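You operate a simulated robot arm through the tools that you are given. There is no shell and no other tool. Be economical: measure what you need, move in short steps, check, and stop when the job is done.

You run a simulated robot arm. Do the job below in one go: nothing can be reset, and whatever is moved stays where it is left.

Task
Mop the puddle, then refill the water glass on the brown coaster.
Fine: about 100 ml from the teal jug; mop with the white cloth; both go back; the mug stays empty. Set down upright: water glass, teal jug.

It is judged by the outcome, as a careful person would: the job done as asked, and still so three seconds after it is handed in. It fails if anything else is knocked over, pushed out of place, dropped, spilled or broken. Flat cloth is picked up by pressing the open fingertips on it (5 to 10 N) and closing them slowly along it; thin cloth reads only 2 to 8 mm in the jaws.

Robot
A 6-joint arm with a two-finger parallel gripper, fixed in place. Base frame: the origin is at the foot of the arm, x ahead of it, y to its left, z up; the work surface is at about z = 0.73. Units: m, rad, N and s.
With the tool pointing down near the work surface it reaches from about 0.36 to 0.82 m from the base axis. Its first joint turns from -2.897 to 2.897 rad. Payload 3.91 kg.
Tool frame: the origin (TCP) lies between the finger pads and is the grasp point; the fingertips stand 0.03 m ahead of it; z points along the fingers, y is the line along which they close. Largest opening 0.11 m; finger width 0.02, thickness 0.01; the body of the gripper, 0.048 by 0.112 m, starts 0.055 m behind the TCP.
Orientation is told as [roll, pitch, yaw] about the base's x, y, z axes, in that order, counted from this pose: with the fingers straight down and closing along the base's y, the tool's x points along the base's -x, its y along +y and its z along -z.

Tools
- The arm moves only by the tool servo_tool. Its argument "steps" is a list of rows, each a list of 3 entries, a list of its own where there are three numbers: the turn, a rotation vector about the tool's x, y, z in rad, then the shift along the tool's x, y, z in mm, then the finger opening in mm, from 0 to 110. In form: [[[ax, ay, az], [tx, ty, tz], grip], ...]. A call has 1 to 10 rows; each row is the pose to reach, as a shift and turn from the pose commanded when the call began, along the tool's axes at that moment. Each row takes 0.2 s and may step no farther than 0.05 m and 0.15 rad from the row before; otherwise, or with a gripper value out of range, the whole call is refused. A pose out of reach is approached as far as the arm can. The call stops where the force on the tool passes 40 N (or 10 N more than at its start, if that is more) or the arm is blocked; 0.2 s more then pass. Each finger travels about 0.045 m/s and halts on what it meets, pressing with about 33 N; the grip force reading is that of the motor and also rises with nothing between the fingers. The clock runs only during rows and for 0.2 s after the last one: add rows that repeat a pose to give the fingers time. The reply holds the time, the measured pose of the TCP, the force on the tool along the base axes, the opening and the grip force, in the units named above and with some noise, with the torque about the TCP (base axes, N m) and any sound that the robot's microphone picked up, and new pictures: "pictures" is both (left out), scene, wrist or none.
- Cameras (640 x 400 px; columns grow to the right, rows downward): "scene" is fixed at [0.0494, 0.6481, 1.4813]; the picture's right is [-0.67, -0.74, 0.00], its down [-0.47, 0.43, -0.77] and it looks along [0.57, -0.52, -0.63] (base axes); focal length 322 px, centre (320, 200). "wrist" rides on the gripper at [0.077, 0.007, -0.115] in the tool frame; the picture's right is [-0.09, 1.00, 0.00], its down [-0.80, -0.07, -0.59] and it looks along [-0.59, -0.05, 0.80] (tool axes); focal length 270 px, centre (320, 200). There is no depth. A picture from a camera that has moved, and an enlarged one, comes with that camera's place and axes in the base frame and with its lens.
- raise_lower(by): slides the trunk up (or, below 0, down) by that many m; the arm rides with it, the base frame stays. It gives what a move gives, with no picture.
- enlarge(camera, box): a new picture of the part [left, top, right, bottom] of that camera's present view, enlarged. No time passes.
- finish_job(): hands the job in; it is judged then, once.

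Work in short steps. Places have to be worked out from the pictures, the camera data and where the tool is seen: move nearer, look again, correct. Check each grasp and each placing, and mend what went wrong. You have 120 turns and 200 pictures in all, those below and enlarged ones among them. Open the gripper and draw the arm clear of the work before you hand the job in, unless the task says otherwise; then end with one line.

The tools are called after "Emit:" by a JSON object that holds its "op" and its "data". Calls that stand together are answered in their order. servo_tool: Moves the arm, as the interface text tells. Its arguments: {"type":"object","properties":{"steps":{"type":"array","items":{"type":"array"}},"pictures":{"type":"string","enum":["both","scene","wrist","none"]}},"required":["steps"]} The other tools are called the same way: raise_lower (by) slides the trunk up or down; enlarge (camera, box) takes an enlarged picture of a part of a camera's view; finish_job () hands the job in.

At the start:

```text
time_s: 0.0
tcp_pos: [0.4871, -0.152, 1.1272]
tcp_rot: [0.0, -0.001, -0.001]
force: [0.8, 1.0, 0.7]
moment: [-0.01, 0.01, -0.05]
opening: 0.1097
gripper_force: 0.1
trunk travel left (down, up): [-0.5, 0.11]
```

scene: 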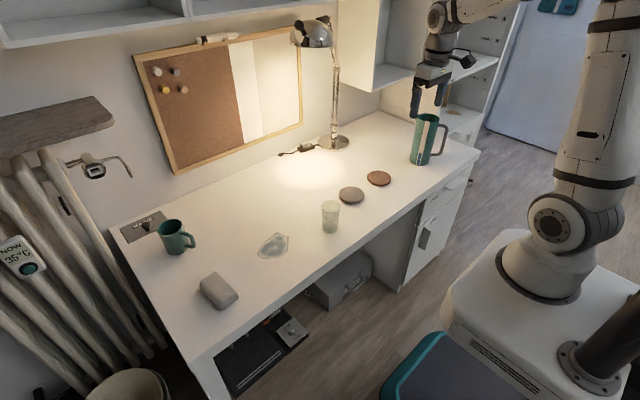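
wrist: 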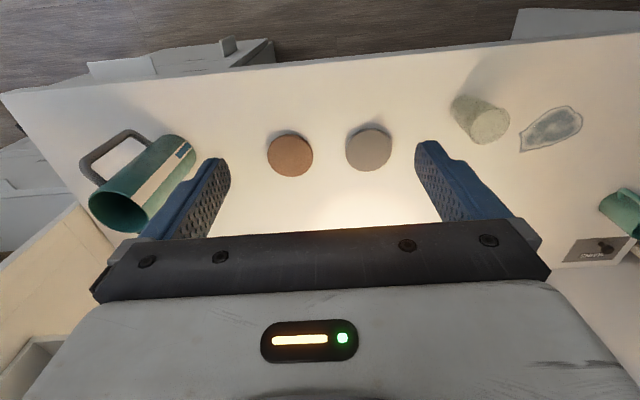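

I'll enlarge parts of the scene to identify the cloth, puddle, glass, coasters and jug.

Emit:
{"op": "enlarge", "data": {"camera": "scene", "box": [110, 200, 300, 320]}}

Emit:
{"op": "enlarge", "data": {"camera": "scene", "box": [300, 90, 490, 240]}}

Emit:
{"op": "enlarge", "data": {"camera": "wrist", "box": [420, 60, 640, 280]}}

```text
3.33 times, centred on (205, 260) of scene
camera zoom: at [0.0494, 0.6481, 1.4813], right [-0.67, -0.74, 0.0], down [-0.47, 0.43, -0.77], along [0.57, -0.52, -0.63], focal length 1075 px, centre (703, 0)
```

zoom: 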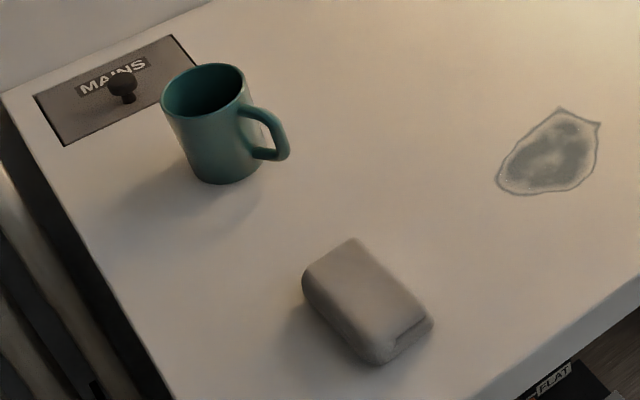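

```text
2.67 times, centred on (395, 165) of scene
camera zoom: at [0.0494, 0.6481, 1.4813], right [-0.67, -0.74, 0.0], down [-0.47, 0.43, -0.77], along [0.57, -0.52, -0.63], focal length 860 px, centre (120, 293)
```

zoom: 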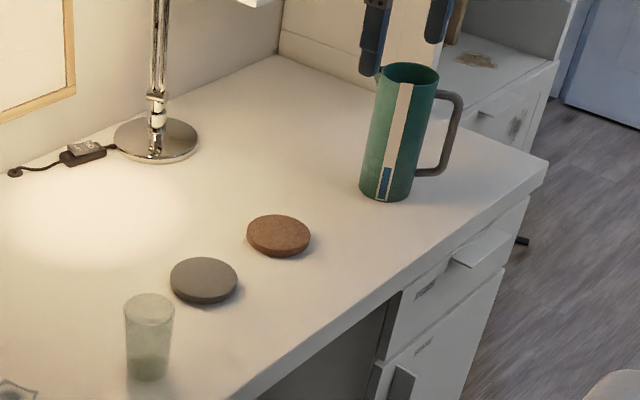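

```text
1.82 times, centred on (530, 170) of wrist
camera zoom: at [0.409, -0.1459, 1.2424], right [0.09, 1.0, 0.0], down [0.8, -0.07, 0.59], along [0.59, -0.05, -0.8], focal length 491 px, centre (-62, 254)
```

zoom: 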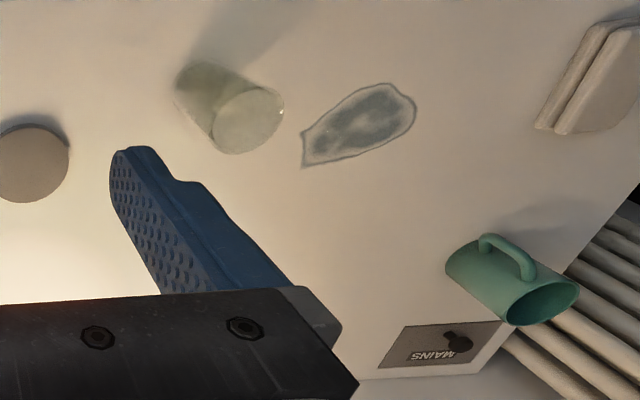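

The grey-white folded block at about (0.61, 0.50) looks like the cloth. I put the puddle at about (0.66, 0.29), the glass at (0.59, 0.11), the brown coaster at (0.67, -0.24) and the jug at (0.64, -0.48). I'm moving high towards the cloth for a closer look.

Emit:
{"op": "servo_tool", "data": {"steps": [[[0, 0, 0], [0, 50, 0], 110], [[0, 0, 0], [0, 100, 0], 110], [[0, 0, 0], [0, 150, 0], 110], [[0, 0, 0], [0, 200, 0], 110], [[0, 0, 0], [0, 250, 0], 110], [[0, 0, 0], [0, 300, 0], 110], [[0, 0, 0], [0, 350, 0], 110], [[0, 0, 0], [0, 400, 0], 110], [[0, 0, 0], [0, 450, 20], 110], [[0, 0, 0], [0, 500, 40], 110]], "pictures": "none"}}

Emit:
{"op": "servo_tool", "data": {"steps": [[[0, 0, 0], [0, 50, 30], 110], [[0, 0, 0], [0, 100, 60], 110], [[0, 0, 0], [0, 130, 100], 110], [[0, 0, 0], [0, 130, 140], 110]]}}

```text
refused: row 9 steps farther than a row can; nothing moved
```

```text
refused: row 1 steps farther than a row can; nothing moved
```

The diagonal steps exceeded 50 mm per row, so I'm using smaller ones.

Emit:
{"op": "servo_tool", "data": {"steps": [[[0, 0, 0], [0, 48, 10], 110], [[0, 0, 0], [0, 96, 20], 110], [[0, 0, 0], [0, 144, 30], 110], [[0, 0, 0], [0, 192, 40], 110], [[0, 0, 0], [0, 240, 50], 110], [[0, 0, 0], [0, 288, 60], 110], [[0, 0, 0], [0, 336, 70], 110], [[0, 0, 0], [0, 384, 80], 110], [[0, 0, 0], [0, 432, 90], 110], [[0, 0, 0], [0, 480, 100], 110]], "pictures": "none"}}

Emit:
{"op": "servo_tool", "data": {"steps": [[[0, 0, 0], [0, 48, 0], 110], [[0, 0, 0], [0, 96, 0], 110], [[0, 0, 0], [0, 130, 30], 110]]}}

```text
time_s: 2.2
tcp_pos: [0.4869, 0.3272, 1.0291]
tcp_rot: [-0.002, 0.001, 0.0]
force: [-1.1, 0.4, -0.3]
moment: [-0.04, -0.03, 0.03]
opening: 0.1101
gripper_force: 0.1
trunk travel left (down, up): [-0.5, 0.11]
```

```text
time_s: 3.0
tcp_pos: [0.4848, 0.4576, 0.9983]
tcp_rot: [0.0, 0.001, -0.002]
force: [0.0, -0.8, 0.5]
moment: [0.01, 0.01, -0.02]
opening: 0.1098
gripper_force: 0.0
trunk travel left (down, up): [-0.5, 0.11]
camera wrist: at [0.4084, 0.4638, 1.1123], right [0.09, 1.0, 0.0], down [0.8, -0.07, 0.59], along [0.59, -0.05, -0.8], focal length 270 px, centre (320, 200)
```

scene: 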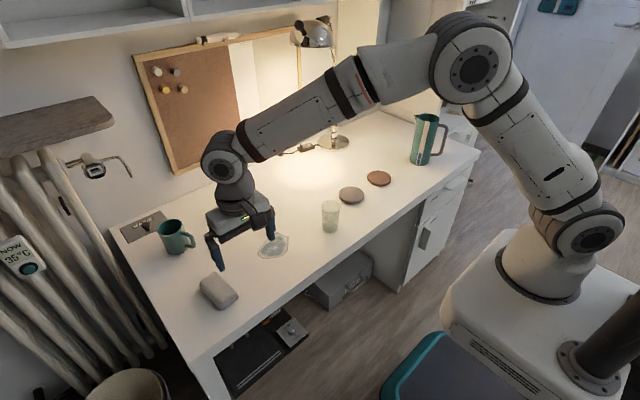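
wrist: 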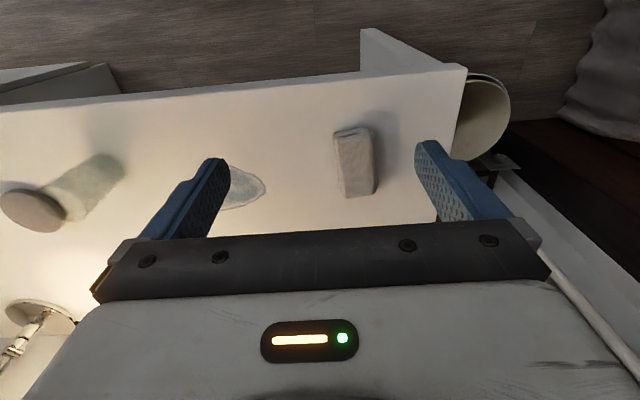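

The cloth is a folded pad centred at about (0.612, 0.502), roughly 0.055 wide, with its long side about 0.075 rad off x. I'm aligning above it.

Emit:
{"op": "servo_tool", "data": {"steps": [[[0, 0, -0.02], [-30, 10, 30], 110], [[0, 0, -0.04], [-60, 20, 60], 110], [[0, 0, -0.06], [-90, 32, 85], 110], [[0, 0, -0.075], [-115, 44, 115], 110], [[0, 0, -0.075], [-127, 44, 148], 110]]}}

```text
time_s: 4.2
tcp_pos: [0.6127, 0.5022, 0.8512]
tcp_rot: [0.001, 0.001, 0.076]
force: [-1.0, -1.1, -0.8]
moment: [0.0, 0.01, -0.01]
opening: 0.11
gripper_force: 0.0
trunk travel left (down, up): [-0.5, 0.11]
camera wrist: at [0.5358, 0.5031, 0.9644], right [0.01, 1.0, 0.0], down [0.8, -0.01, 0.59], along [0.59, -0.01, -0.8], focal length 270 px, centre (320, 200)
```

scene: 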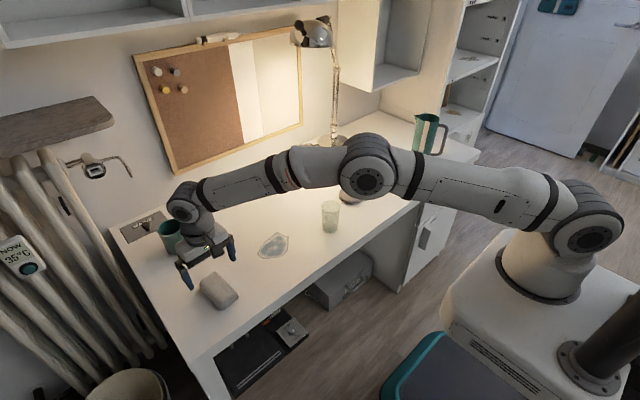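
wrist: 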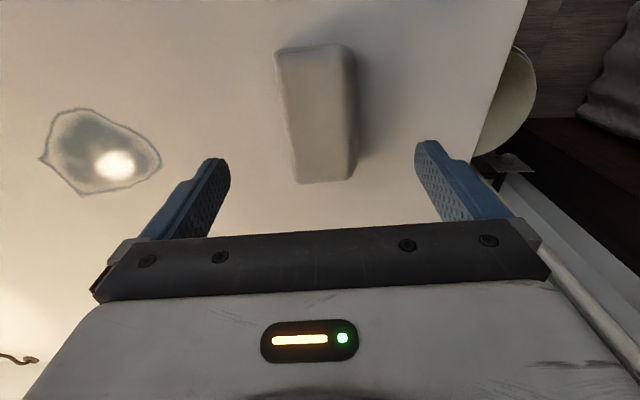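

The fingers straddle the pad. I'm lowering so the fingertips sit about 7 mm above the table, then closing.

Emit:
{"op": "servo_tool", "data": {"steps": [[[0, 0, 0], [-1, -1, 30], 110], [[0, 0, 0], [-1, -1, 60], 110], [[0, 0, 0], [-1, -1, 82], 110]]}}

```text
time_s: 5.0
tcp_pos: [0.6139, 0.4998, 0.7678]
tcp_rot: [0.001, 0.001, 0.075]
force: [0.4, -0.9, 0.8]
moment: [-0.04, 0.01, 0.01]
opening: 0.1099
gripper_force: 0.1
trunk travel left (down, up): [-0.5, 0.11]
camera wrist: at [0.5364, 0.5012, 0.8827], right [0.01, 1.0, 0.0], down [0.8, -0.01, 0.59], along [0.59, -0.01, -0.8], focal length 270 px, centre (320, 200)
```

scene: 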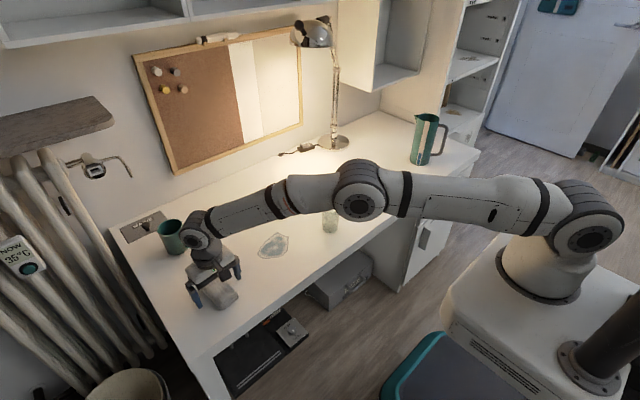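
wrist: 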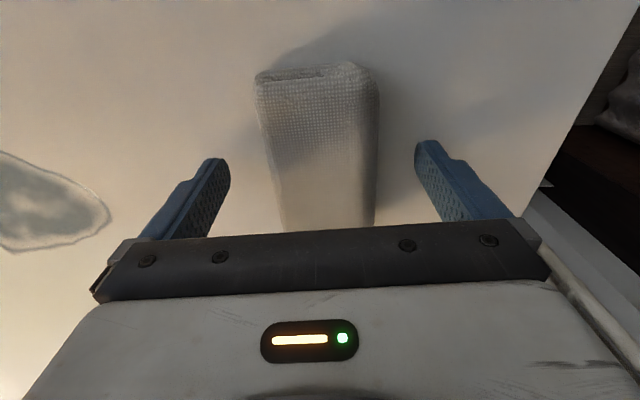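

The pad has a cloth weave and lies between the fingers. I'm closing on it.

Emit:
{"op": "servo_tool", "data": {"steps": [[[0, 0, 0], [0, 0, 0], 90], [[0, 0, 0], [0, 0, 0], 75], [[0, 0, 0], [0, 0, 0], 60], [[0, 0, 0], [0, 0, 0], 48], [[0, 0, 0], [0, 0, 0], 40], [[0, 0, 0], [0, 0, 0], 35], [[0, 0, 0], [0, 0, 0], 30]], "pictures": "wrist"}}

```text
time_s: 6.6
tcp_pos: [0.614, 0.5, 0.768]
tcp_rot: [-0.001, 0.0, 0.075]
force: [0.2, 0.6, 0.0]
moment: [-0.01, 0.0, 0.01]
opening: 0.0608
gripper_force: 32.5
trunk travel left (down, up): [-0.5, 0.11]
camera wrist: at [0.5363, 0.5012, 0.8829], right [0.01, 1.0, 0.0], down [0.8, -0.01, 0.59], along [0.59, -0.01, -0.8], focal length 270 px, centre (320, 200)
```

wrist: 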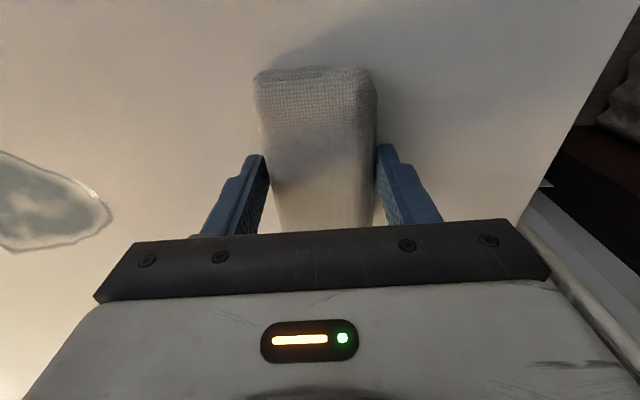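

The pad is gripped at 61 mm with 32 N. I'm lifting it.

Emit:
{"op": "servo_tool", "data": {"steps": [[[0, 0, 0], [0, 0, -20], 30], [[0, 0, 0], [0, 0, -50], 30], [[0, 0, 0], [20, 0, -90], 30]]}}

```text
time_s: 7.4
tcp_pos: [0.5933, 0.4996, 0.8585]
tcp_rot: [0.0, -0.003, 0.076]
force: [-0.7, -0.1, -1.7]
moment: [0.0, -0.02, 0.03]
opening: 0.0612
gripper_force: 33.3
trunk travel left (down, up): [-0.5, 0.11]
camera wrist: at [0.5159, 0.5001, 0.9717], right [0.01, 1.0, 0.0], down [0.8, -0.01, 0.59], along [0.59, -0.01, -0.8], focal length 270 px, centre (320, 200)
```

scene: 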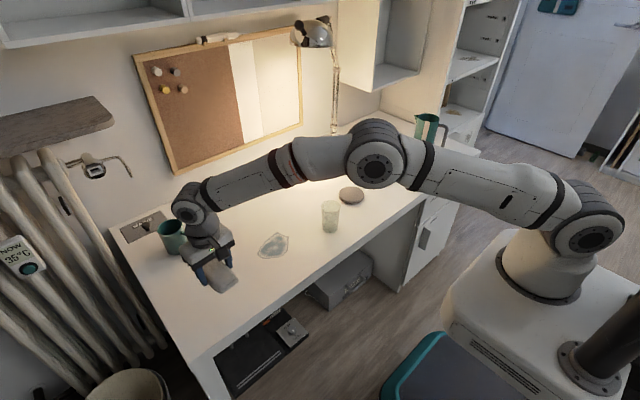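
wrist: 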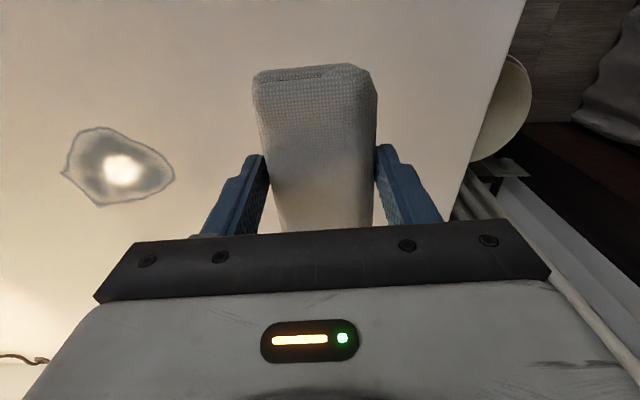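

The pad is held. The puddle spans about x 0.605–0.70, y 0.23–0.343, so I'm carrying the cloth over to its near edge while still above the table.

Emit:
{"op": "servo_tool", "data": {"steps": [[[0, 0, 0.03], [-14, -46, 0], 30], [[0, 0, 0.06], [-28, -92, 10], 30], [[0, 0, 0.075], [-38, -130, 35], 30], [[0, 0, 0.075], [-41, -148, 70], 30]]}}

```text
time_s: 8.4
tcp_pos: [0.6478, 0.3569, 0.7879]
tcp_rot: [0.0, 0.0, 0.001]
force: [-0.4, -0.8, -1.1]
moment: [0.01, 0.01, 0.02]
opening: 0.0609
gripper_force: 33.2
trunk travel left (down, up): [-0.5, 0.11]
camera wrist: at [0.5711, 0.3641, 0.9027], right [0.09, 1.0, 0.0], down [0.8, -0.07, 0.59], along [0.59, -0.05, -0.8], focal length 270 px, centre (320, 200)
```

scene: 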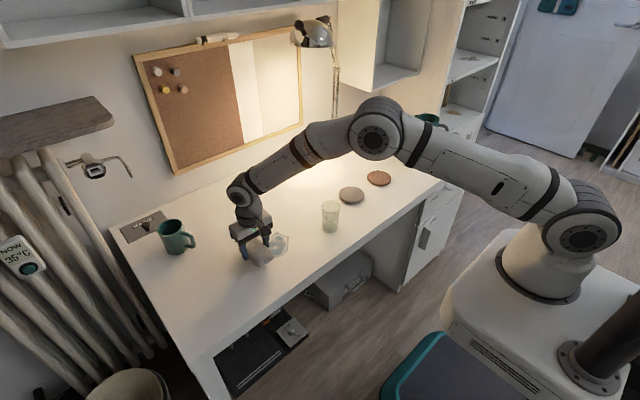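
wrist: 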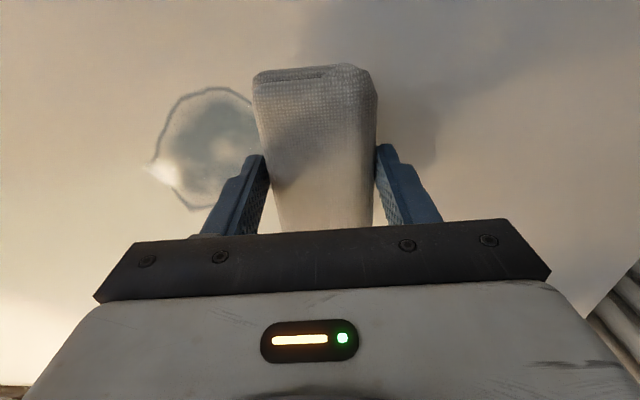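

Now I'm lowering until the cloth presses lightly on the table.

Emit:
{"op": "servo_tool", "data": {"steps": [[[0, 0, 0], [0, 0, 12], 30], [[0, 0, 0], [0, 0, 18], 30], [[0, 0, 0], [0, 0, 21], 30], [[0, 0, 0], [0, 0, 23], 30]], "pictures": "none"}}

```text
time_s: 9.4
tcp_pos: [0.6479, 0.3556, 0.7684]
tcp_rot: [0.003, -0.006, 0.0]
force: [3.1, 0.4, 20.0]
moment: [-0.23, 1.0, -0.06]
opening: 0.0608
gripper_force: 32.9
trunk travel left (down, up): [-0.5, 0.11]
```

Contact at 20 N is more than needed, so I'm backing off about 1.5 mm and wiping across with two overlapping strips.

Emit:
{"op": "servo_tool", "data": {"steps": [[[0, 0, 0], [0, 0, -1.5], 30], [[0, 0, 0], [8, -25, -1.5], 30], [[0, 0, 0], [12, -50, -1.5], 30], [[0, 0, 0], [12, -75, -1.5], 30], [[0, 0, 0], [12, -100, -1.5], 30], [[0, 0, 0], [12, -125, -1.5], 30], [[0, 0, 0], [12, -145, -1.5], 30]]}}

```text
time_s: 11.0
tcp_pos: [0.6346, 0.2095, 0.7679]
tcp_rot: [-0.001, -0.001, -0.003]
force: [-1.8, 8.3, 25.3]
moment: [0.22, 0.13, -0.14]
opening: 0.061
gripper_force: 32.8
trunk travel left (down, up): [-0.5, 0.11]
camera wrist: at [0.5569, 0.2158, 0.8826], right [0.09, 1.0, 0.0], down [0.8, -0.07, 0.6], along [0.59, -0.05, -0.8], focal length 270 px, centre (320, 200)
```

scene: 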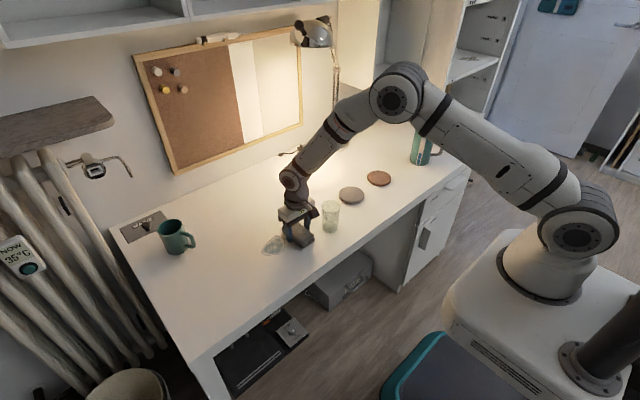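
wrist: 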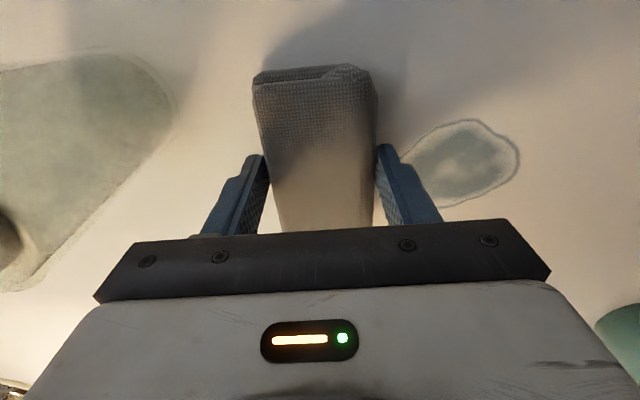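

The cloth is darkening and the puddle has shrunk. I'm sweeping back over the far strip with slightly less pressure, away from the glass.

Emit:
{"op": "servo_tool", "data": {"steps": [[[0, 0, 0], [-12, 10, -1], 30], [[0, 0, 0], [-30, 25, -1], 30], [[0, 0, 0], [-36, 45, -1], 30], [[0, 0, 0], [-36, 65, -1], 30], [[0, 0, 0], [-36, 85, -1], 30], [[0, 0, 0], [-36, 105, -1], 30], [[0, 0, 0], [-36, 125, -1], 30], [[0, 0, 0], [-30, 145, -1], 30], [[0, 0, 0], [-20, 155, -1], 30]]}}

```text
time_s: 13.0
tcp_pos: [0.6561, 0.3643, 0.7683]
tcp_rot: [0.001, -0.001, -0.001]
force: [-0.5, 1.0, 8.7]
moment: [-0.08, -0.13, 0.07]
opening: 0.0611
gripper_force: 32.5
trunk travel left (down, up): [-0.5, 0.11]
camera wrist: at [0.5774, 0.3707, 0.8828], right [0.09, 1.0, 0.0], down [0.8, -0.07, 0.59], along [0.59, -0.05, -0.8], focal length 270 px, centre (320, 200)
```

scene: 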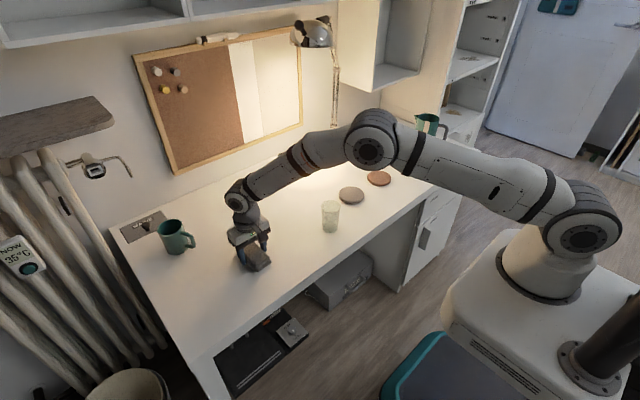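
wrist: 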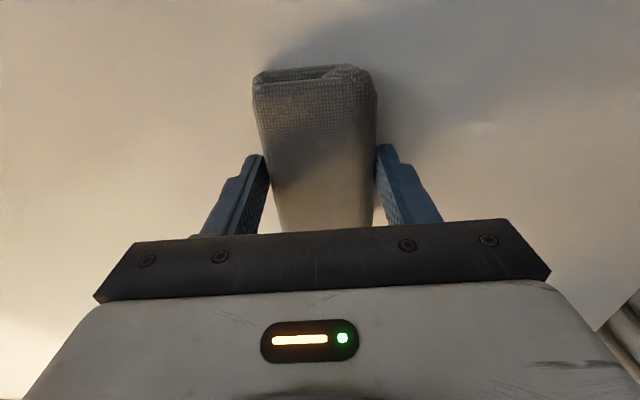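

The puddle looks gone. I'm lifting and moving towards the cloth's place, checking the table on the way.

Emit:
{"op": "servo_tool", "data": {"steps": [[[0, 0, 0], [0, 0, -30], 30], [[0, 0, 0], [20, 20, -65], 30], [[0, 0, -0.03], [40, 60, -80], 30], [[0, 0, -0.06], [60, 100, -90], 30], [[0, 0, -0.075], [62, 136, -90], 30]]}}

Emit:
{"op": "enlarge", "data": {"camera": "scene", "box": [220, 200, 340, 275]}}

```text
time_s: 14.2
tcp_pos: [0.5934, 0.5017, 0.8596]
tcp_rot: [0.001, 0.001, 0.074]
force: [-0.2, -0.1, 0.6]
moment: [0.02, 0.01, 0.02]
opening: 0.0611
gripper_force: 33.1
trunk travel left (down, up): [-0.5, 0.11]
camera wrist: at [0.5166, 0.5026, 0.9743], right [0.01, 1.0, 0.0], down [0.8, -0.01, 0.59], along [0.59, -0.01, -0.8], focal length 270 px, centre (320, 200)
```

scene: 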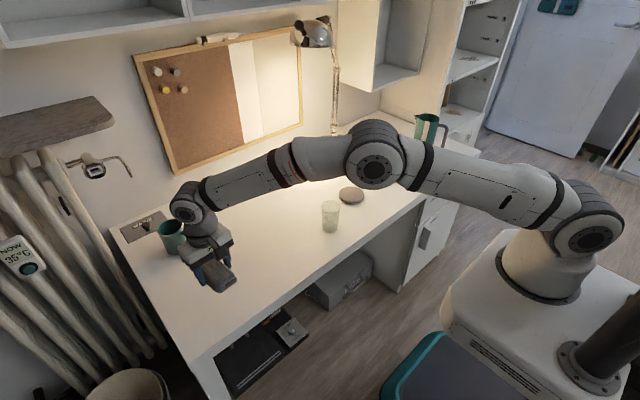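
wrist: 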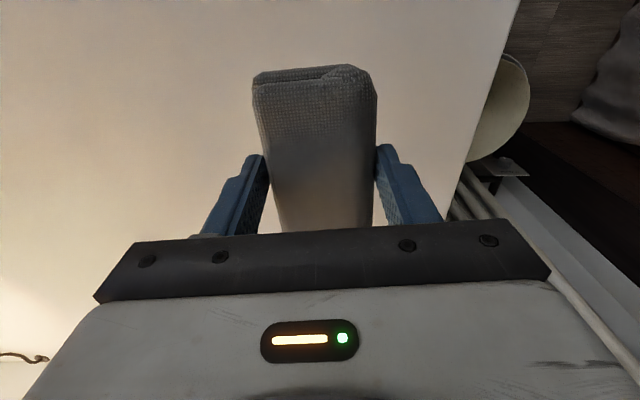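

```text
5.33 times, centred on (280, 238) of scene
camera zoom: at [0.0494, 0.6481, 1.4813], right [-0.67, -0.74, 0.0], down [-0.47, 0.43, -0.77], along [0.57, -0.52, -0.63], focal length 1720 px, centre (533, 0)
```

zoom: 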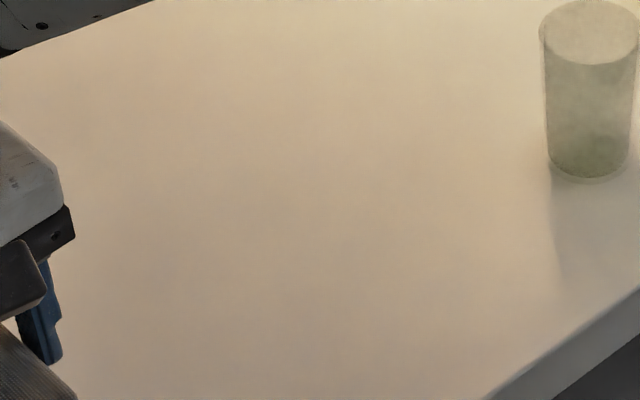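

The table is clean. I'm setting the pad back where it was (0.614, 0.500) and opening.

Emit:
{"op": "servo_tool", "data": {"steps": [[[0, 0, 0], [-20, -3, 30], 30], [[0, 0, 0], [-20, -3, 65], 30], [[0, 0, 0], [-20, -3, 85], 30], [[0, 0, 0], [-20, -3, 91], 30], [[0, 0, 0], [-20, -3, 91], 50], [[0, 0, 0], [-20, -3, 91], 70], [[0, 0, 0], [-20, -3, 91], 85], [[0, 0, 0], [-20, -3, 91], 95], [[0, 0, 0], [-20, -3, 91], 95]], "pictures": "wrist"}}

```text
time_s: 16.2
tcp_pos: [0.6143, 0.4991, 0.7685]
tcp_rot: [-0.001, 0.0, 0.076]
force: [-0.4, -0.1, 0.4]
moment: [0.0, 0.02, 0.0]
opening: 0.0949
gripper_force: 0.0
trunk travel left (down, up): [-0.5, 0.11]
camera wrist: at [0.5367, 0.5012, 0.8817], right [0.01, 1.0, 0.0], down [0.8, -0.01, 0.59], along [0.59, -0.01, -0.8], focal length 270 px, centre (320, 200)
```

wrist: 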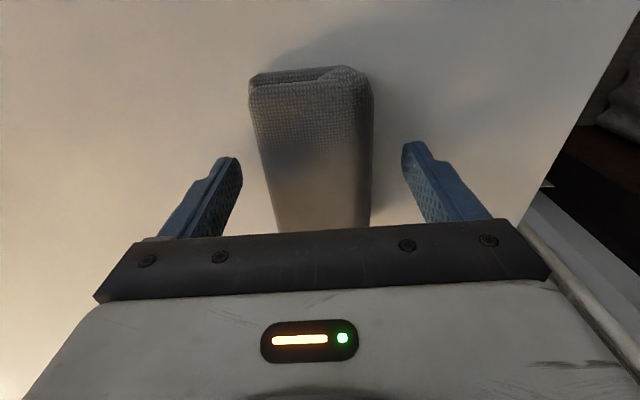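

The cloth is back in its place. I'm rising and moving towards the glass for a look.

Emit:
{"op": "servo_tool", "data": {"steps": [[[0, 0, 0], [0, 0, -45], 95], [[0, 0, 0], [0, 0, -90], 100], [[0, 0, 0], [0, 0, -135], 110], [[0, 0, 0], [20, -30, -170], 110], [[0, 0, 0.02], [40, -68, -190], 110], [[0, 0, 0.04], [60, -110, -200], 110], [[0, 0, 0.06], [80, -152, -210], 110], [[0, 0, 0.075], [98, -196, -210], 110], [[0, 0, 0.075], [116, -240, -210], 110], [[0, 0, 0.075], [132, -286, -210], 110]], "pictures": "none"}}

Emit:
{"op": "servo_tool", "data": {"steps": [[[0, 0, 0], [0, -45, 0], 110], [[0, 0, 0], [0, -60, 0], 110]]}}

```text
refused: row 4 steps farther than a row can; nothing moved
```

```text
time_s: 16.8
tcp_pos: [0.6192, 0.4401, 0.7661]
tcp_rot: [0.001, 0.0, 0.076]
force: [-0.9, 0.2, 0.4]
moment: [0.04, 0.03, 0.01]
opening: 0.1101
gripper_force: 0.1
trunk travel left (down, up): [-0.5, 0.11]
camera wrist: at [0.541, 0.4406, 0.8808], right [0.01, 1.0, 0.0], down [0.8, -0.01, 0.59], along [0.59, -0.01, -0.8], focal length 270 px, centre (320, 200)
```

scene: 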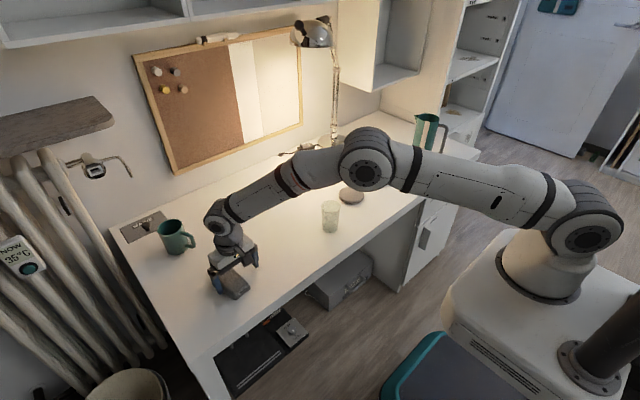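
wrist: 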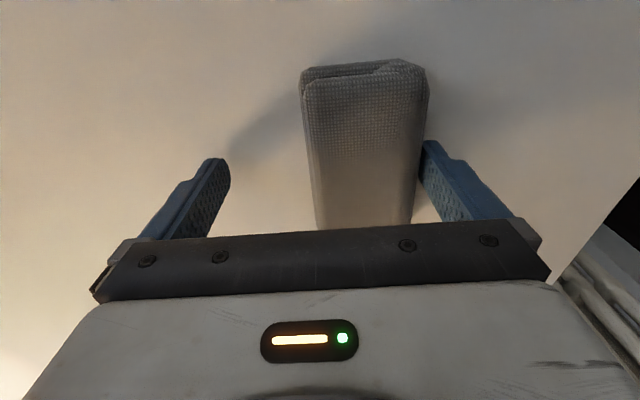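

The refused first call meant the second ran at low height, and a finger nudged the cloth about 35 mm. I'll re-centre on it, regrip and put it back, with no more chained moves.

Emit:
{"op": "servo_tool", "data": {"steps": [[[0, 0, 0], [0, 12, 0], 110], [[0, 0, 0], [0, 25, -2], 110], [[0, 0, 0], [0, 25, -2], 95], [[0, 0, 0], [0, 25, -2], 80], [[0, 0, 0], [0, 25, -2], 68], [[0, 0, 0], [0, 25, -2], 60], [[0, 0, 0], [0, 25, -2], 50], [[0, 0, 0], [0, 25, -2], 40]], "pictures": "wrist"}}

```text
time_s: 18.6
tcp_pos: [0.6163, 0.4649, 0.77]
tcp_rot: [-0.001, 0.0, 0.074]
force: [1.4, 0.6, 0.3]
moment: [0.01, 0.07, 0.01]
opening: 0.0611
gripper_force: 33.4
trunk travel left (down, up): [-0.5, 0.11]
camera wrist: at [0.5387, 0.4655, 0.8838], right [0.01, 1.0, 0.0], down [0.8, -0.01, 0.59], along [0.59, -0.01, -0.8], focal length 270 px, centre (320, 200)
```

wrist: 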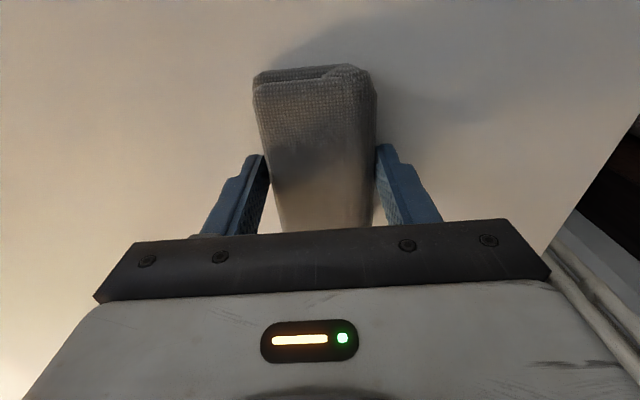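

It's regripped identically. I'm lifting slightly, shifting +35 mm, lowering and releasing at (0.614, 0.500).

Emit:
{"op": "servo_tool", "data": {"steps": [[[0, 0, 0], [0, 0, -15], 40], [[0, 0, 0], [0, 18, -15], 40], [[0, 0, 0], [0, 35, -15], 40], [[0, 0, 0], [0, 35, -5], 40], [[0, 0, 0], [0, 35, 0.5], 40], [[0, 0, 0], [0, 35, 0.5], 60], [[0, 0, 0], [0, 35, 0.5], 80], [[0, 0, 0], [0, 35, 0.5], 90], [[0, 0, 0], [0, 35, 0.5], 100], [[0, 0, 0], [0, 35, 0.5], 105]], "pictures": "wrist"}}

```text
time_s: 20.8
tcp_pos: [0.6116, 0.4991, 0.7674]
tcp_rot: [0.0, -0.001, 0.077]
force: [-0.8, -0.3, 0.5]
moment: [-0.01, 0.01, 0.01]
opening: 0.1049
gripper_force: 0.1
trunk travel left (down, up): [-0.5, 0.11]
camera wrist: at [0.5341, 0.5003, 0.8813], right [0.01, 1.0, 0.0], down [0.8, -0.01, 0.59], along [0.59, -0.01, -0.8], focal length 270 px, centre (320, 200)
```

wrist: 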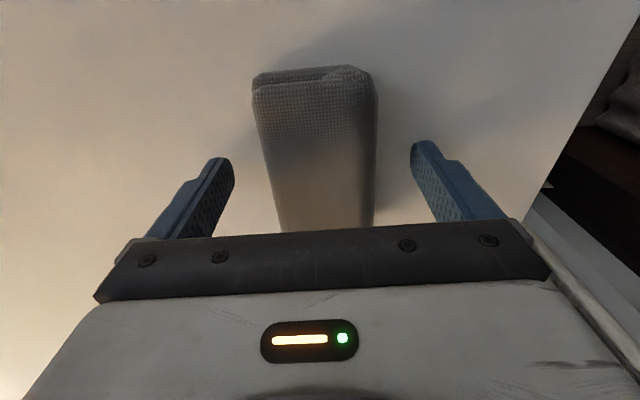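

The cloth is back within 2–3 mm of its original place. Now I'm going straight up.

Emit:
{"op": "servo_tool", "data": {"steps": [[[0, 0, 0], [0, 0, -40], 105], [[0, 0, 0], [0, 0, -80], 110], [[0, 0, 0], [0, 0, -120], 110], [[0, 0, 0], [10, -30, -150], 110], [[0, 0, 0.02], [25, -68, -170], 110], [[0, 0, 0.04], [40, -110, -180], 110], [[0, 0, 0.06], [55, -152, -190], 110], [[0, 0, 0.075], [70, -196, -200], 110], [[0, 0, 0.075], [85, -240, -205], 110], [[0, 0, 0.075], [100, -286, -210], 110]], "pictures": "both"}}

```text
time_s: 23.0
tcp_pos: [0.536, 0.2061, 0.9811]
tcp_rot: [0.001, 0.0, -0.001]
force: [-0.2, 0.2, -0.7]
moment: [-0.03, 0.0, 0.0]
opening: 0.1099
gripper_force: 0.0
trunk travel left (down, up): [-0.5, 0.11]
camera wrist: at [0.4589, 0.2128, 1.0951], right [0.09, 1.0, 0.0], down [0.8, -0.07, 0.59], along [0.59, -0.05, -0.8], focal length 270 px, centre (320, 200)
```

scene: 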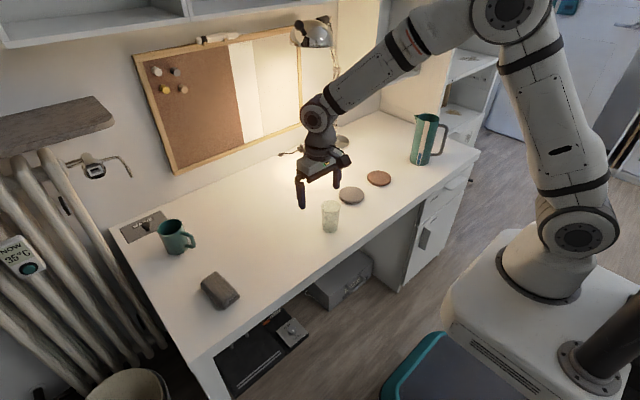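
wrist: 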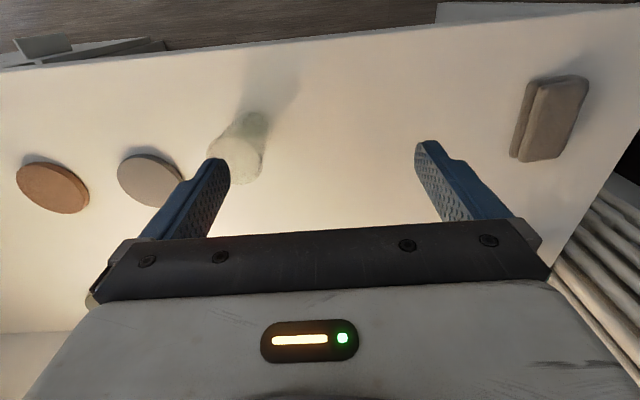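

Enlarging both views of the glass to measure its base, height and contents.

Emit:
{"op": "enlarge", "data": {"camera": "scene", "box": [300, 190, 364, 240]}}

Emit:
{"op": "enlarge", "data": {"camera": "wrist", "box": [190, 90, 318, 190]}}

```text
8.00 times, centred on (332, 215) of scene
camera zoom: at [0.0494, 0.6481, 1.4813], right [-0.67, -0.74, 0.0], down [-0.47, 0.43, -0.77], along [0.57, -0.52, -0.63], focal length 2580 px, centre (224, 80)
```

zoom: 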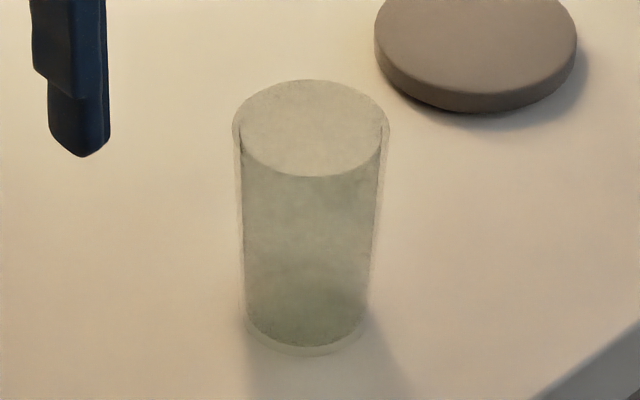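

```text
4.00 times, centred on (254, 140) of wrist
camera zoom: at [0.4589, 0.2128, 1.0951], right [0.09, 1.0, 0.0], down [0.8, -0.07, 0.59], along [0.59, -0.05, -0.8], focal length 1081 px, centre (584, 440)
```

zoom: 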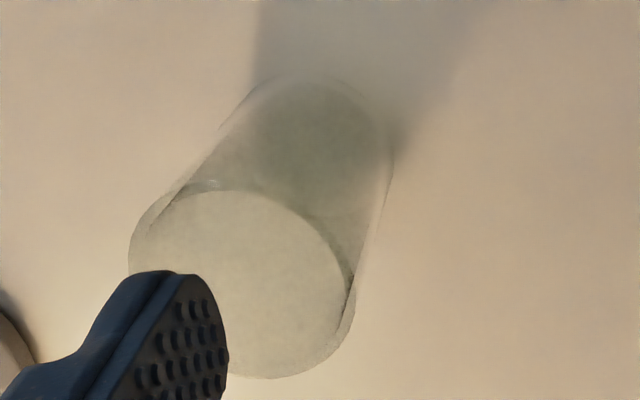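

The glass looks empty, about 60 mm wide and 100 mm tall, with its base at (0.591, 0.108). I'm centring the open gripper above it.

Emit:
{"op": "servo_tool", "data": {"steps": [[[0, 0, 0], [-20, -35, 0], 110], [[0, 0, 0], [-40, -70, 0], 110], [[0, 0, 0], [-55, -98, 10], 110], [[0, 0, 0], [-55, -98, 45], 110]]}}

```text
time_s: 24.0
tcp_pos: [0.5921, 0.1065, 0.9309]
tcp_rot: [-0.001, 0.001, 0.0]
force: [0.1, -0.8, -0.9]
moment: [0.0, -0.01, 0.01]
opening: 0.1101
gripper_force: 0.0
trunk travel left (down, up): [-0.5, 0.11]
camera wrist: at [0.514, 0.1133, 1.0435], right [0.09, 1.0, 0.0], down [0.8, -0.07, 0.59], along [0.59, -0.05, -0.8], focal length 270 px, centre (320, 200)
```

scene: 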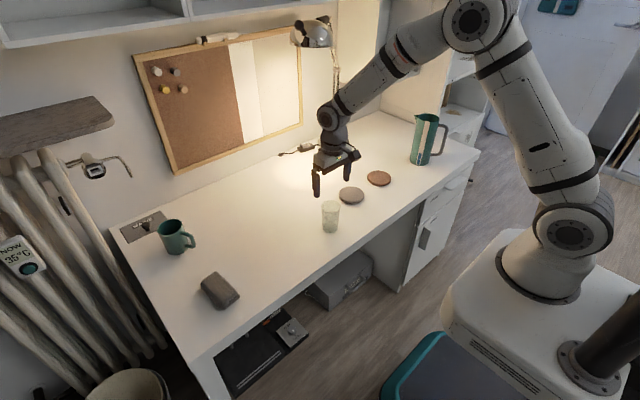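
wrist: 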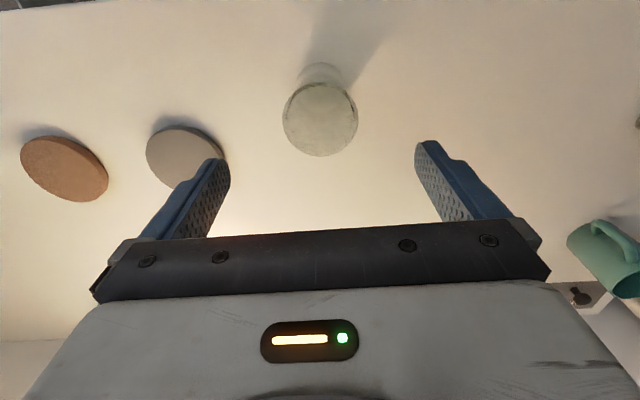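

The rim centre comes out at (0.590, 0.107), right under the TCP. I'm descending around the glass.

Emit:
{"op": "servo_tool", "data": {"steps": [[[0, 0, 0], [1, 0, 40], 110], [[0, 0, 0], [1, 0, 80], 110], [[0, 0, 0], [1, 0, 115], 110], [[0, 0, 0], [1, 0, 136], 110]]}}

```text
time_s: 25.0
tcp_pos: [0.5883, 0.1057, 0.7943]
tcp_rot: [0.001, 0.0, -0.001]
force: [-0.6, 0.1, 0.2]
moment: [0.01, 0.03, -0.01]
opening: 0.11
gripper_force: 0.0
trunk travel left (down, up): [-0.5, 0.11]
camera wrist: at [0.5109, 0.1127, 0.9086], right [0.09, 1.0, 0.0], down [0.8, -0.07, 0.59], along [0.59, -0.05, -0.8], focal length 270 px, centre (320, 200)
```

scene: 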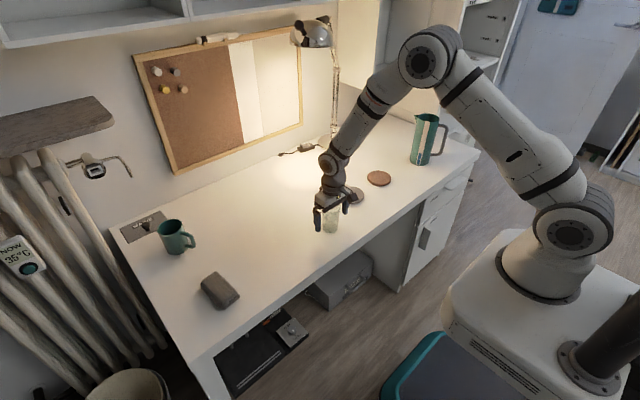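
wrist: 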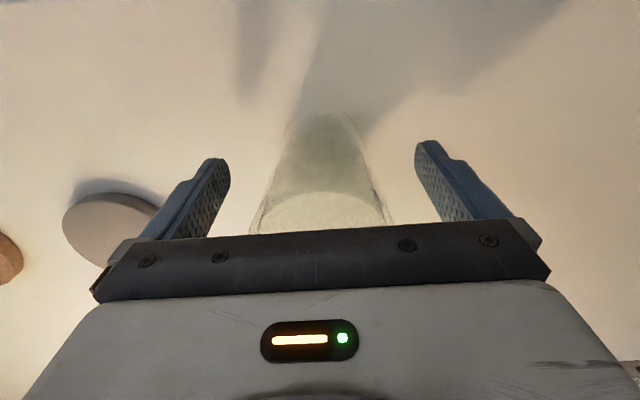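

The glass is centred between the fingers. I'm closing gently in steps.

Emit:
{"op": "servo_tool", "data": {"steps": [[[0, 0, 0], [0, 0, 0], 95], [[0, 0, 0], [0, 0, 0], 80], [[0, 0, 0], [0, 0, 0], 70], [[0, 0, 0], [0, 0, 0], 64], [[0, 0, 0], [0, 0, 0], 58], [[0, 0, 0], [0, 0, 0], 54], [[0, 0, 0], [0, 0, 0], 50], [[0, 0, 0], [0, 0, 0], 50]], "pictures": "none"}}

```text
time_s: 26.8
tcp_pos: [0.5872, 0.1064, 0.7947]
tcp_rot: [0.0, 0.0, 0.0]
force: [0.8, 0.6, 0.6]
moment: [-0.05, -0.02, 0.03]
opening: 0.0614
gripper_force: 33.2
trunk travel left (down, up): [-0.5, 0.11]
```

Gripped at 61 mm. I'm lifting slowly to check weight and hold.

Emit:
{"op": "servo_tool", "data": {"steps": [[[0, 0, 0], [0, 0, -10], 50], [[0, 0, 0], [0, 0, -25], 50], [[0, 0, 0], [0, 0, -45], 50], [[0, 0, 0], [0, 0, -65], 50], [[0, 0, 0], [0, 0, -80], 50], [[0, 0, 0], [0, 0, -80], 50]]}}

Emit:
{"op": "enlarge", "data": {"camera": "scene", "box": [290, 150, 370, 225]}}

```text
time_s: 28.2
tcp_pos: [0.5898, 0.1069, 0.8769]
tcp_rot: [0.0, 0.0, 0.0]
force: [0.3, 1.1, -2.0]
moment: [0.04, 0.01, -0.01]
opening: 0.0609
gripper_force: 33.0
trunk travel left (down, up): [-0.5, 0.11]
camera wrist: at [0.5113, 0.1145, 0.9909], right [0.09, 1.0, 0.0], down [0.8, -0.07, 0.59], along [0.59, -0.05, -0.8], focal length 270 px, centre (320, 200)
```

scene: 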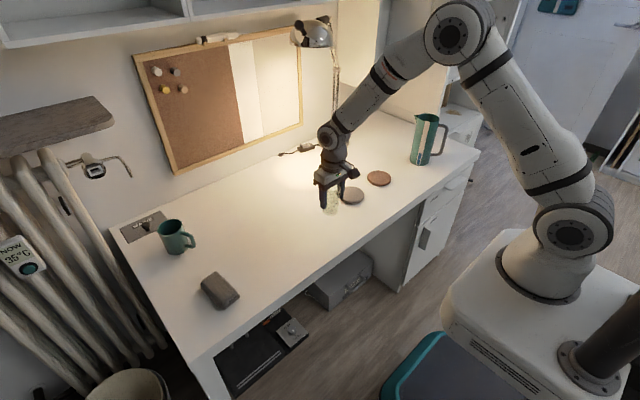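
wrist: 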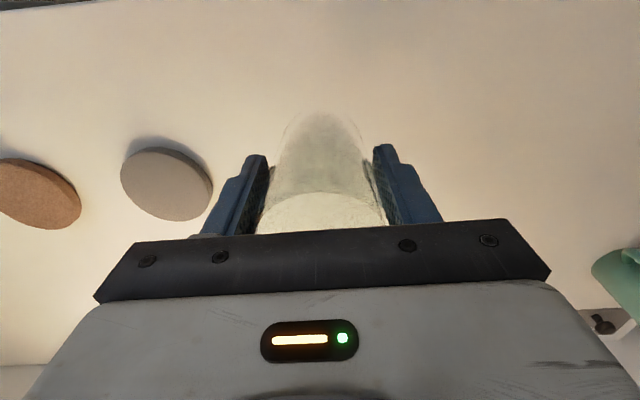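

```text
5.33 times, centred on (330, 188) of scene
camera zoom: at [0.0494, 0.6481, 1.4813], right [-0.67, -0.74, 0.0], down [-0.47, 0.43, -0.77], along [0.57, -0.52, -0.63], focal length 1720 px, centre (267, 267)
```

zoom: 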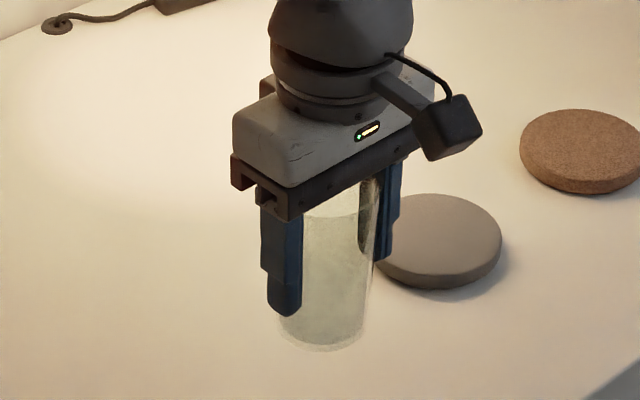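

The glass is held securely, light and upright. I'm carrying it level towards the brown coaster, slowly.

Emit:
{"op": "servo_tool", "data": {"steps": [[[0, 0, 0], [-8, -30, 0], 50], [[0, 0, 0], [-18, -65, 0], 50], [[0, 0, 0], [-28, -100, 0], 50], [[0, 0, 0], [-38, -138, 0], 50], [[0, 0, 0], [-48, -176, 0], 50], [[0, 0, 0], [-58, -212, 0], 50], [[0, 0, 0], [-66, -240, 0], 50], [[0, 0, 0], [-70, -257, 0], 50], [[0, 0, 0], [-70, -257, 0], 50]]}}

Emit:
{"op": "enlarge", "data": {"camera": "scene", "box": [320, 120, 440, 220]}}

```text
time_s: 30.2
tcp_pos: [0.6607, -0.1489, 0.8755]
tcp_rot: [0.0, 0.0, 0.001]
force: [0.5, 0.9, -1.9]
moment: [0.02, -0.02, 0.01]
opening: 0.0611
gripper_force: 33.0
trunk travel left (down, up): [-0.5, 0.11]
camera wrist: at [0.5825, -0.1437, 0.9912], right [0.09, 1.0, 0.0], down [0.8, -0.07, 0.59], along [0.59, -0.05, -0.8], focal length 270 px, centre (320, 200)
```

scene: 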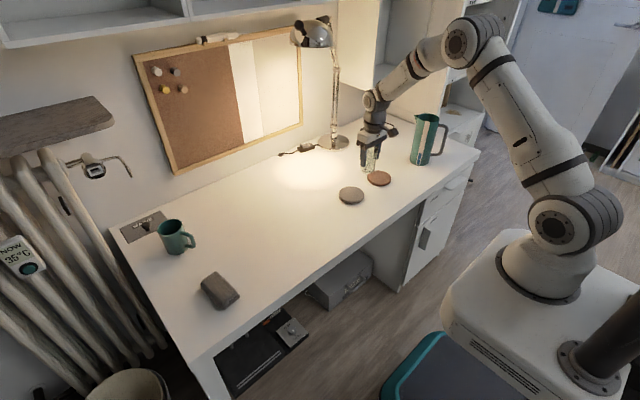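
wrist: 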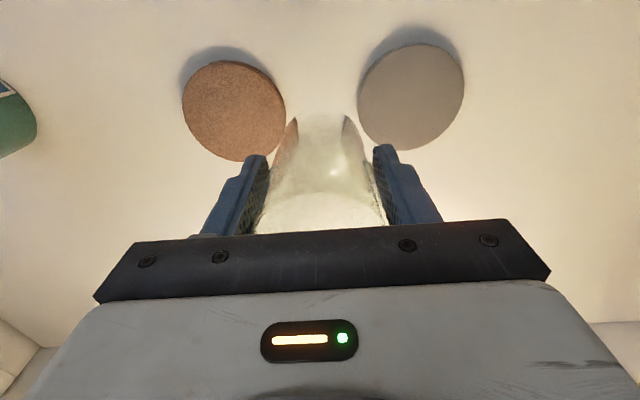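

```text
4.00 times, centred on (380, 170) of scene
camera zoom: at [0.0494, 0.6481, 1.4813], right [-0.67, -0.74, 0.0], down [-0.47, 0.43, -0.77], along [0.57, -0.52, -0.63], focal length 1290 px, centre (80, 320)
```

zoom: 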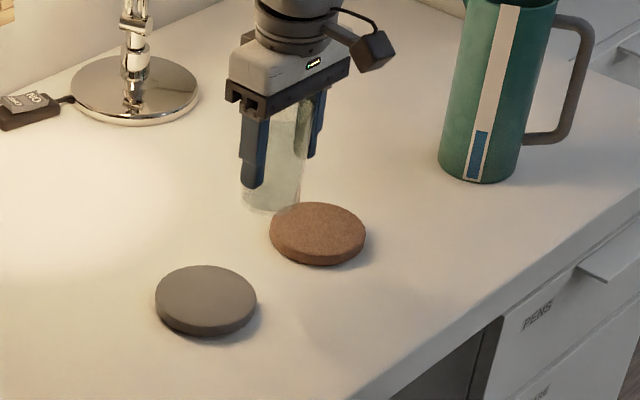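

The brown coaster centre comes out at about (0.660, -0.230). I'm moving above it and starting down.

Emit:
{"op": "servo_tool", "data": {"steps": [[[0, 0, 0], [0, -30, 0], 50], [[0, 0, 0], [0, -60, 0], 50], [[0, 0, 0], [0, -81, 0], 50], [[0, 0, 0], [0, -81, 20], 50], [[0, 0, 0], [0, -81, 45], 50], [[0, 0, 0], [0, -81, 45], 50]]}}

Emit:
{"op": "enlarge", "data": {"camera": "scene", "box": [340, 120, 460, 220]}}

```text
time_s: 31.6
tcp_pos: [0.6594, -0.2289, 0.8304]
tcp_rot: [0.001, 0.001, 0.0]
force: [-1.0, 0.6, -1.5]
moment: [0.01, -0.02, -0.04]
opening: 0.0614
gripper_force: 33.1
trunk travel left (down, up): [-0.5, 0.11]
camera wrist: at [0.5816, -0.2232, 0.9449], right [0.09, 1.0, 0.0], down [0.8, -0.07, 0.59], along [0.59, -0.05, -0.8], focal length 270 px, centre (320, 200)
```

scene: 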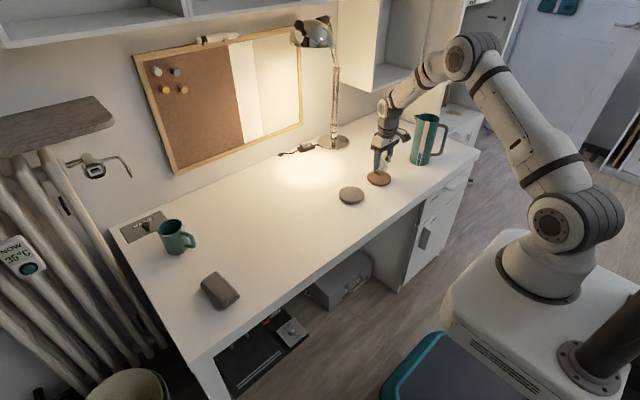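
wrist: 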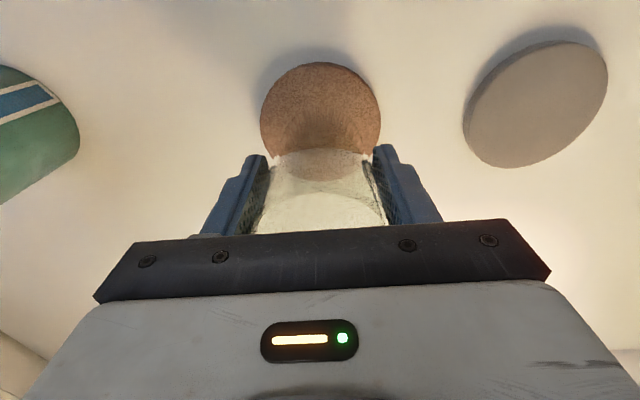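

```text
4.00 times, centred on (400, 170) of scene
camera zoom: at [0.0494, 0.6481, 1.4813], right [-0.67, -0.74, 0.0], down [-0.47, 0.43, -0.77], along [0.57, -0.52, -0.63], focal length 1290 px, centre (0, 320)
```

zoom: 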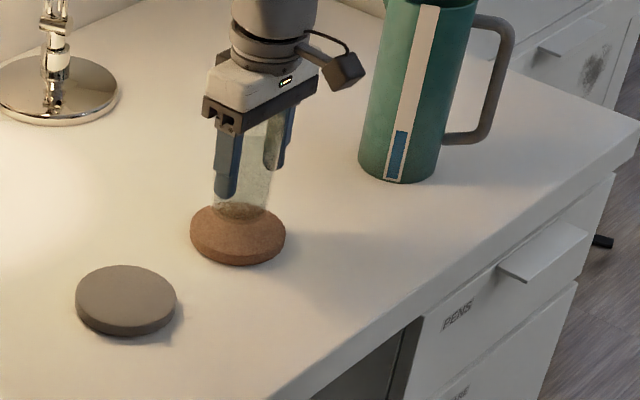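

It's aligned over the coaster. I'm lowering the last ~25 mm in small steps until contact.

Emit:
{"op": "servo_tool", "data": {"steps": [[[0, 0, 0], [0, 0, 12], 50], [[0, 0, 0], [0, 0, 18], 50], [[0, 0, 0], [0, 0, 20.5], 50], [[0, 0, 0], [0, 0, 22], 50]], "pictures": "none"}}

```text
time_s: 32.6
tcp_pos: [0.658, -0.23, 0.8108]
tcp_rot: [0.0, -0.002, 0.001]
force: [-0.1, -0.6, 2.7]
moment: [-0.15, 0.05, -0.05]
opening: 0.0611
gripper_force: 32.8
trunk travel left (down, up): [-0.5, 0.11]
```

Contact is felt (+2.7 N). I'm releasing slowly.

Emit:
{"op": "servo_tool", "data": {"steps": [[[0, 0, 0], [0, 0, -1], 55], [[0, 0, 0], [0, 0, -1], 62], [[0, 0, 0], [0, 0, -1], 66], [[0, 0, 0], [0, 0, -1], 72], [[0, 0, 0], [0, 0, -1], 80], [[0, 0, 0], [0, 0, -1], 95], [[0, 0, 0], [0, 0, -1], 110], [[0, 0, 0], [0, 0, -1], 110]], "pictures": "wrist"}}

```text
time_s: 34.4
tcp_pos: [0.6586, -0.23, 0.8102]
tcp_rot: [0.001, 0.0, 0.0]
force: [0.6, 0.3, -1.2]
moment: [0.02, -0.01, 0.0]
opening: 0.1101
gripper_force: 0.1
trunk travel left (down, up): [-0.5, 0.11]
camera wrist: at [0.5811, -0.2229, 0.9252], right [0.09, 1.0, 0.0], down [0.8, -0.07, 0.59], along [0.59, -0.05, -0.8], focal length 270 px, centre (320, 200)
```

wrist: 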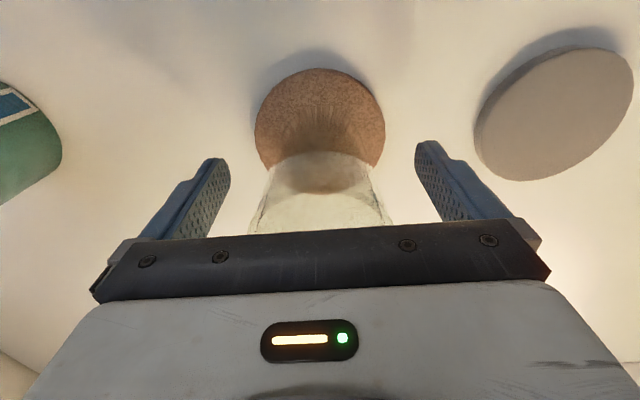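

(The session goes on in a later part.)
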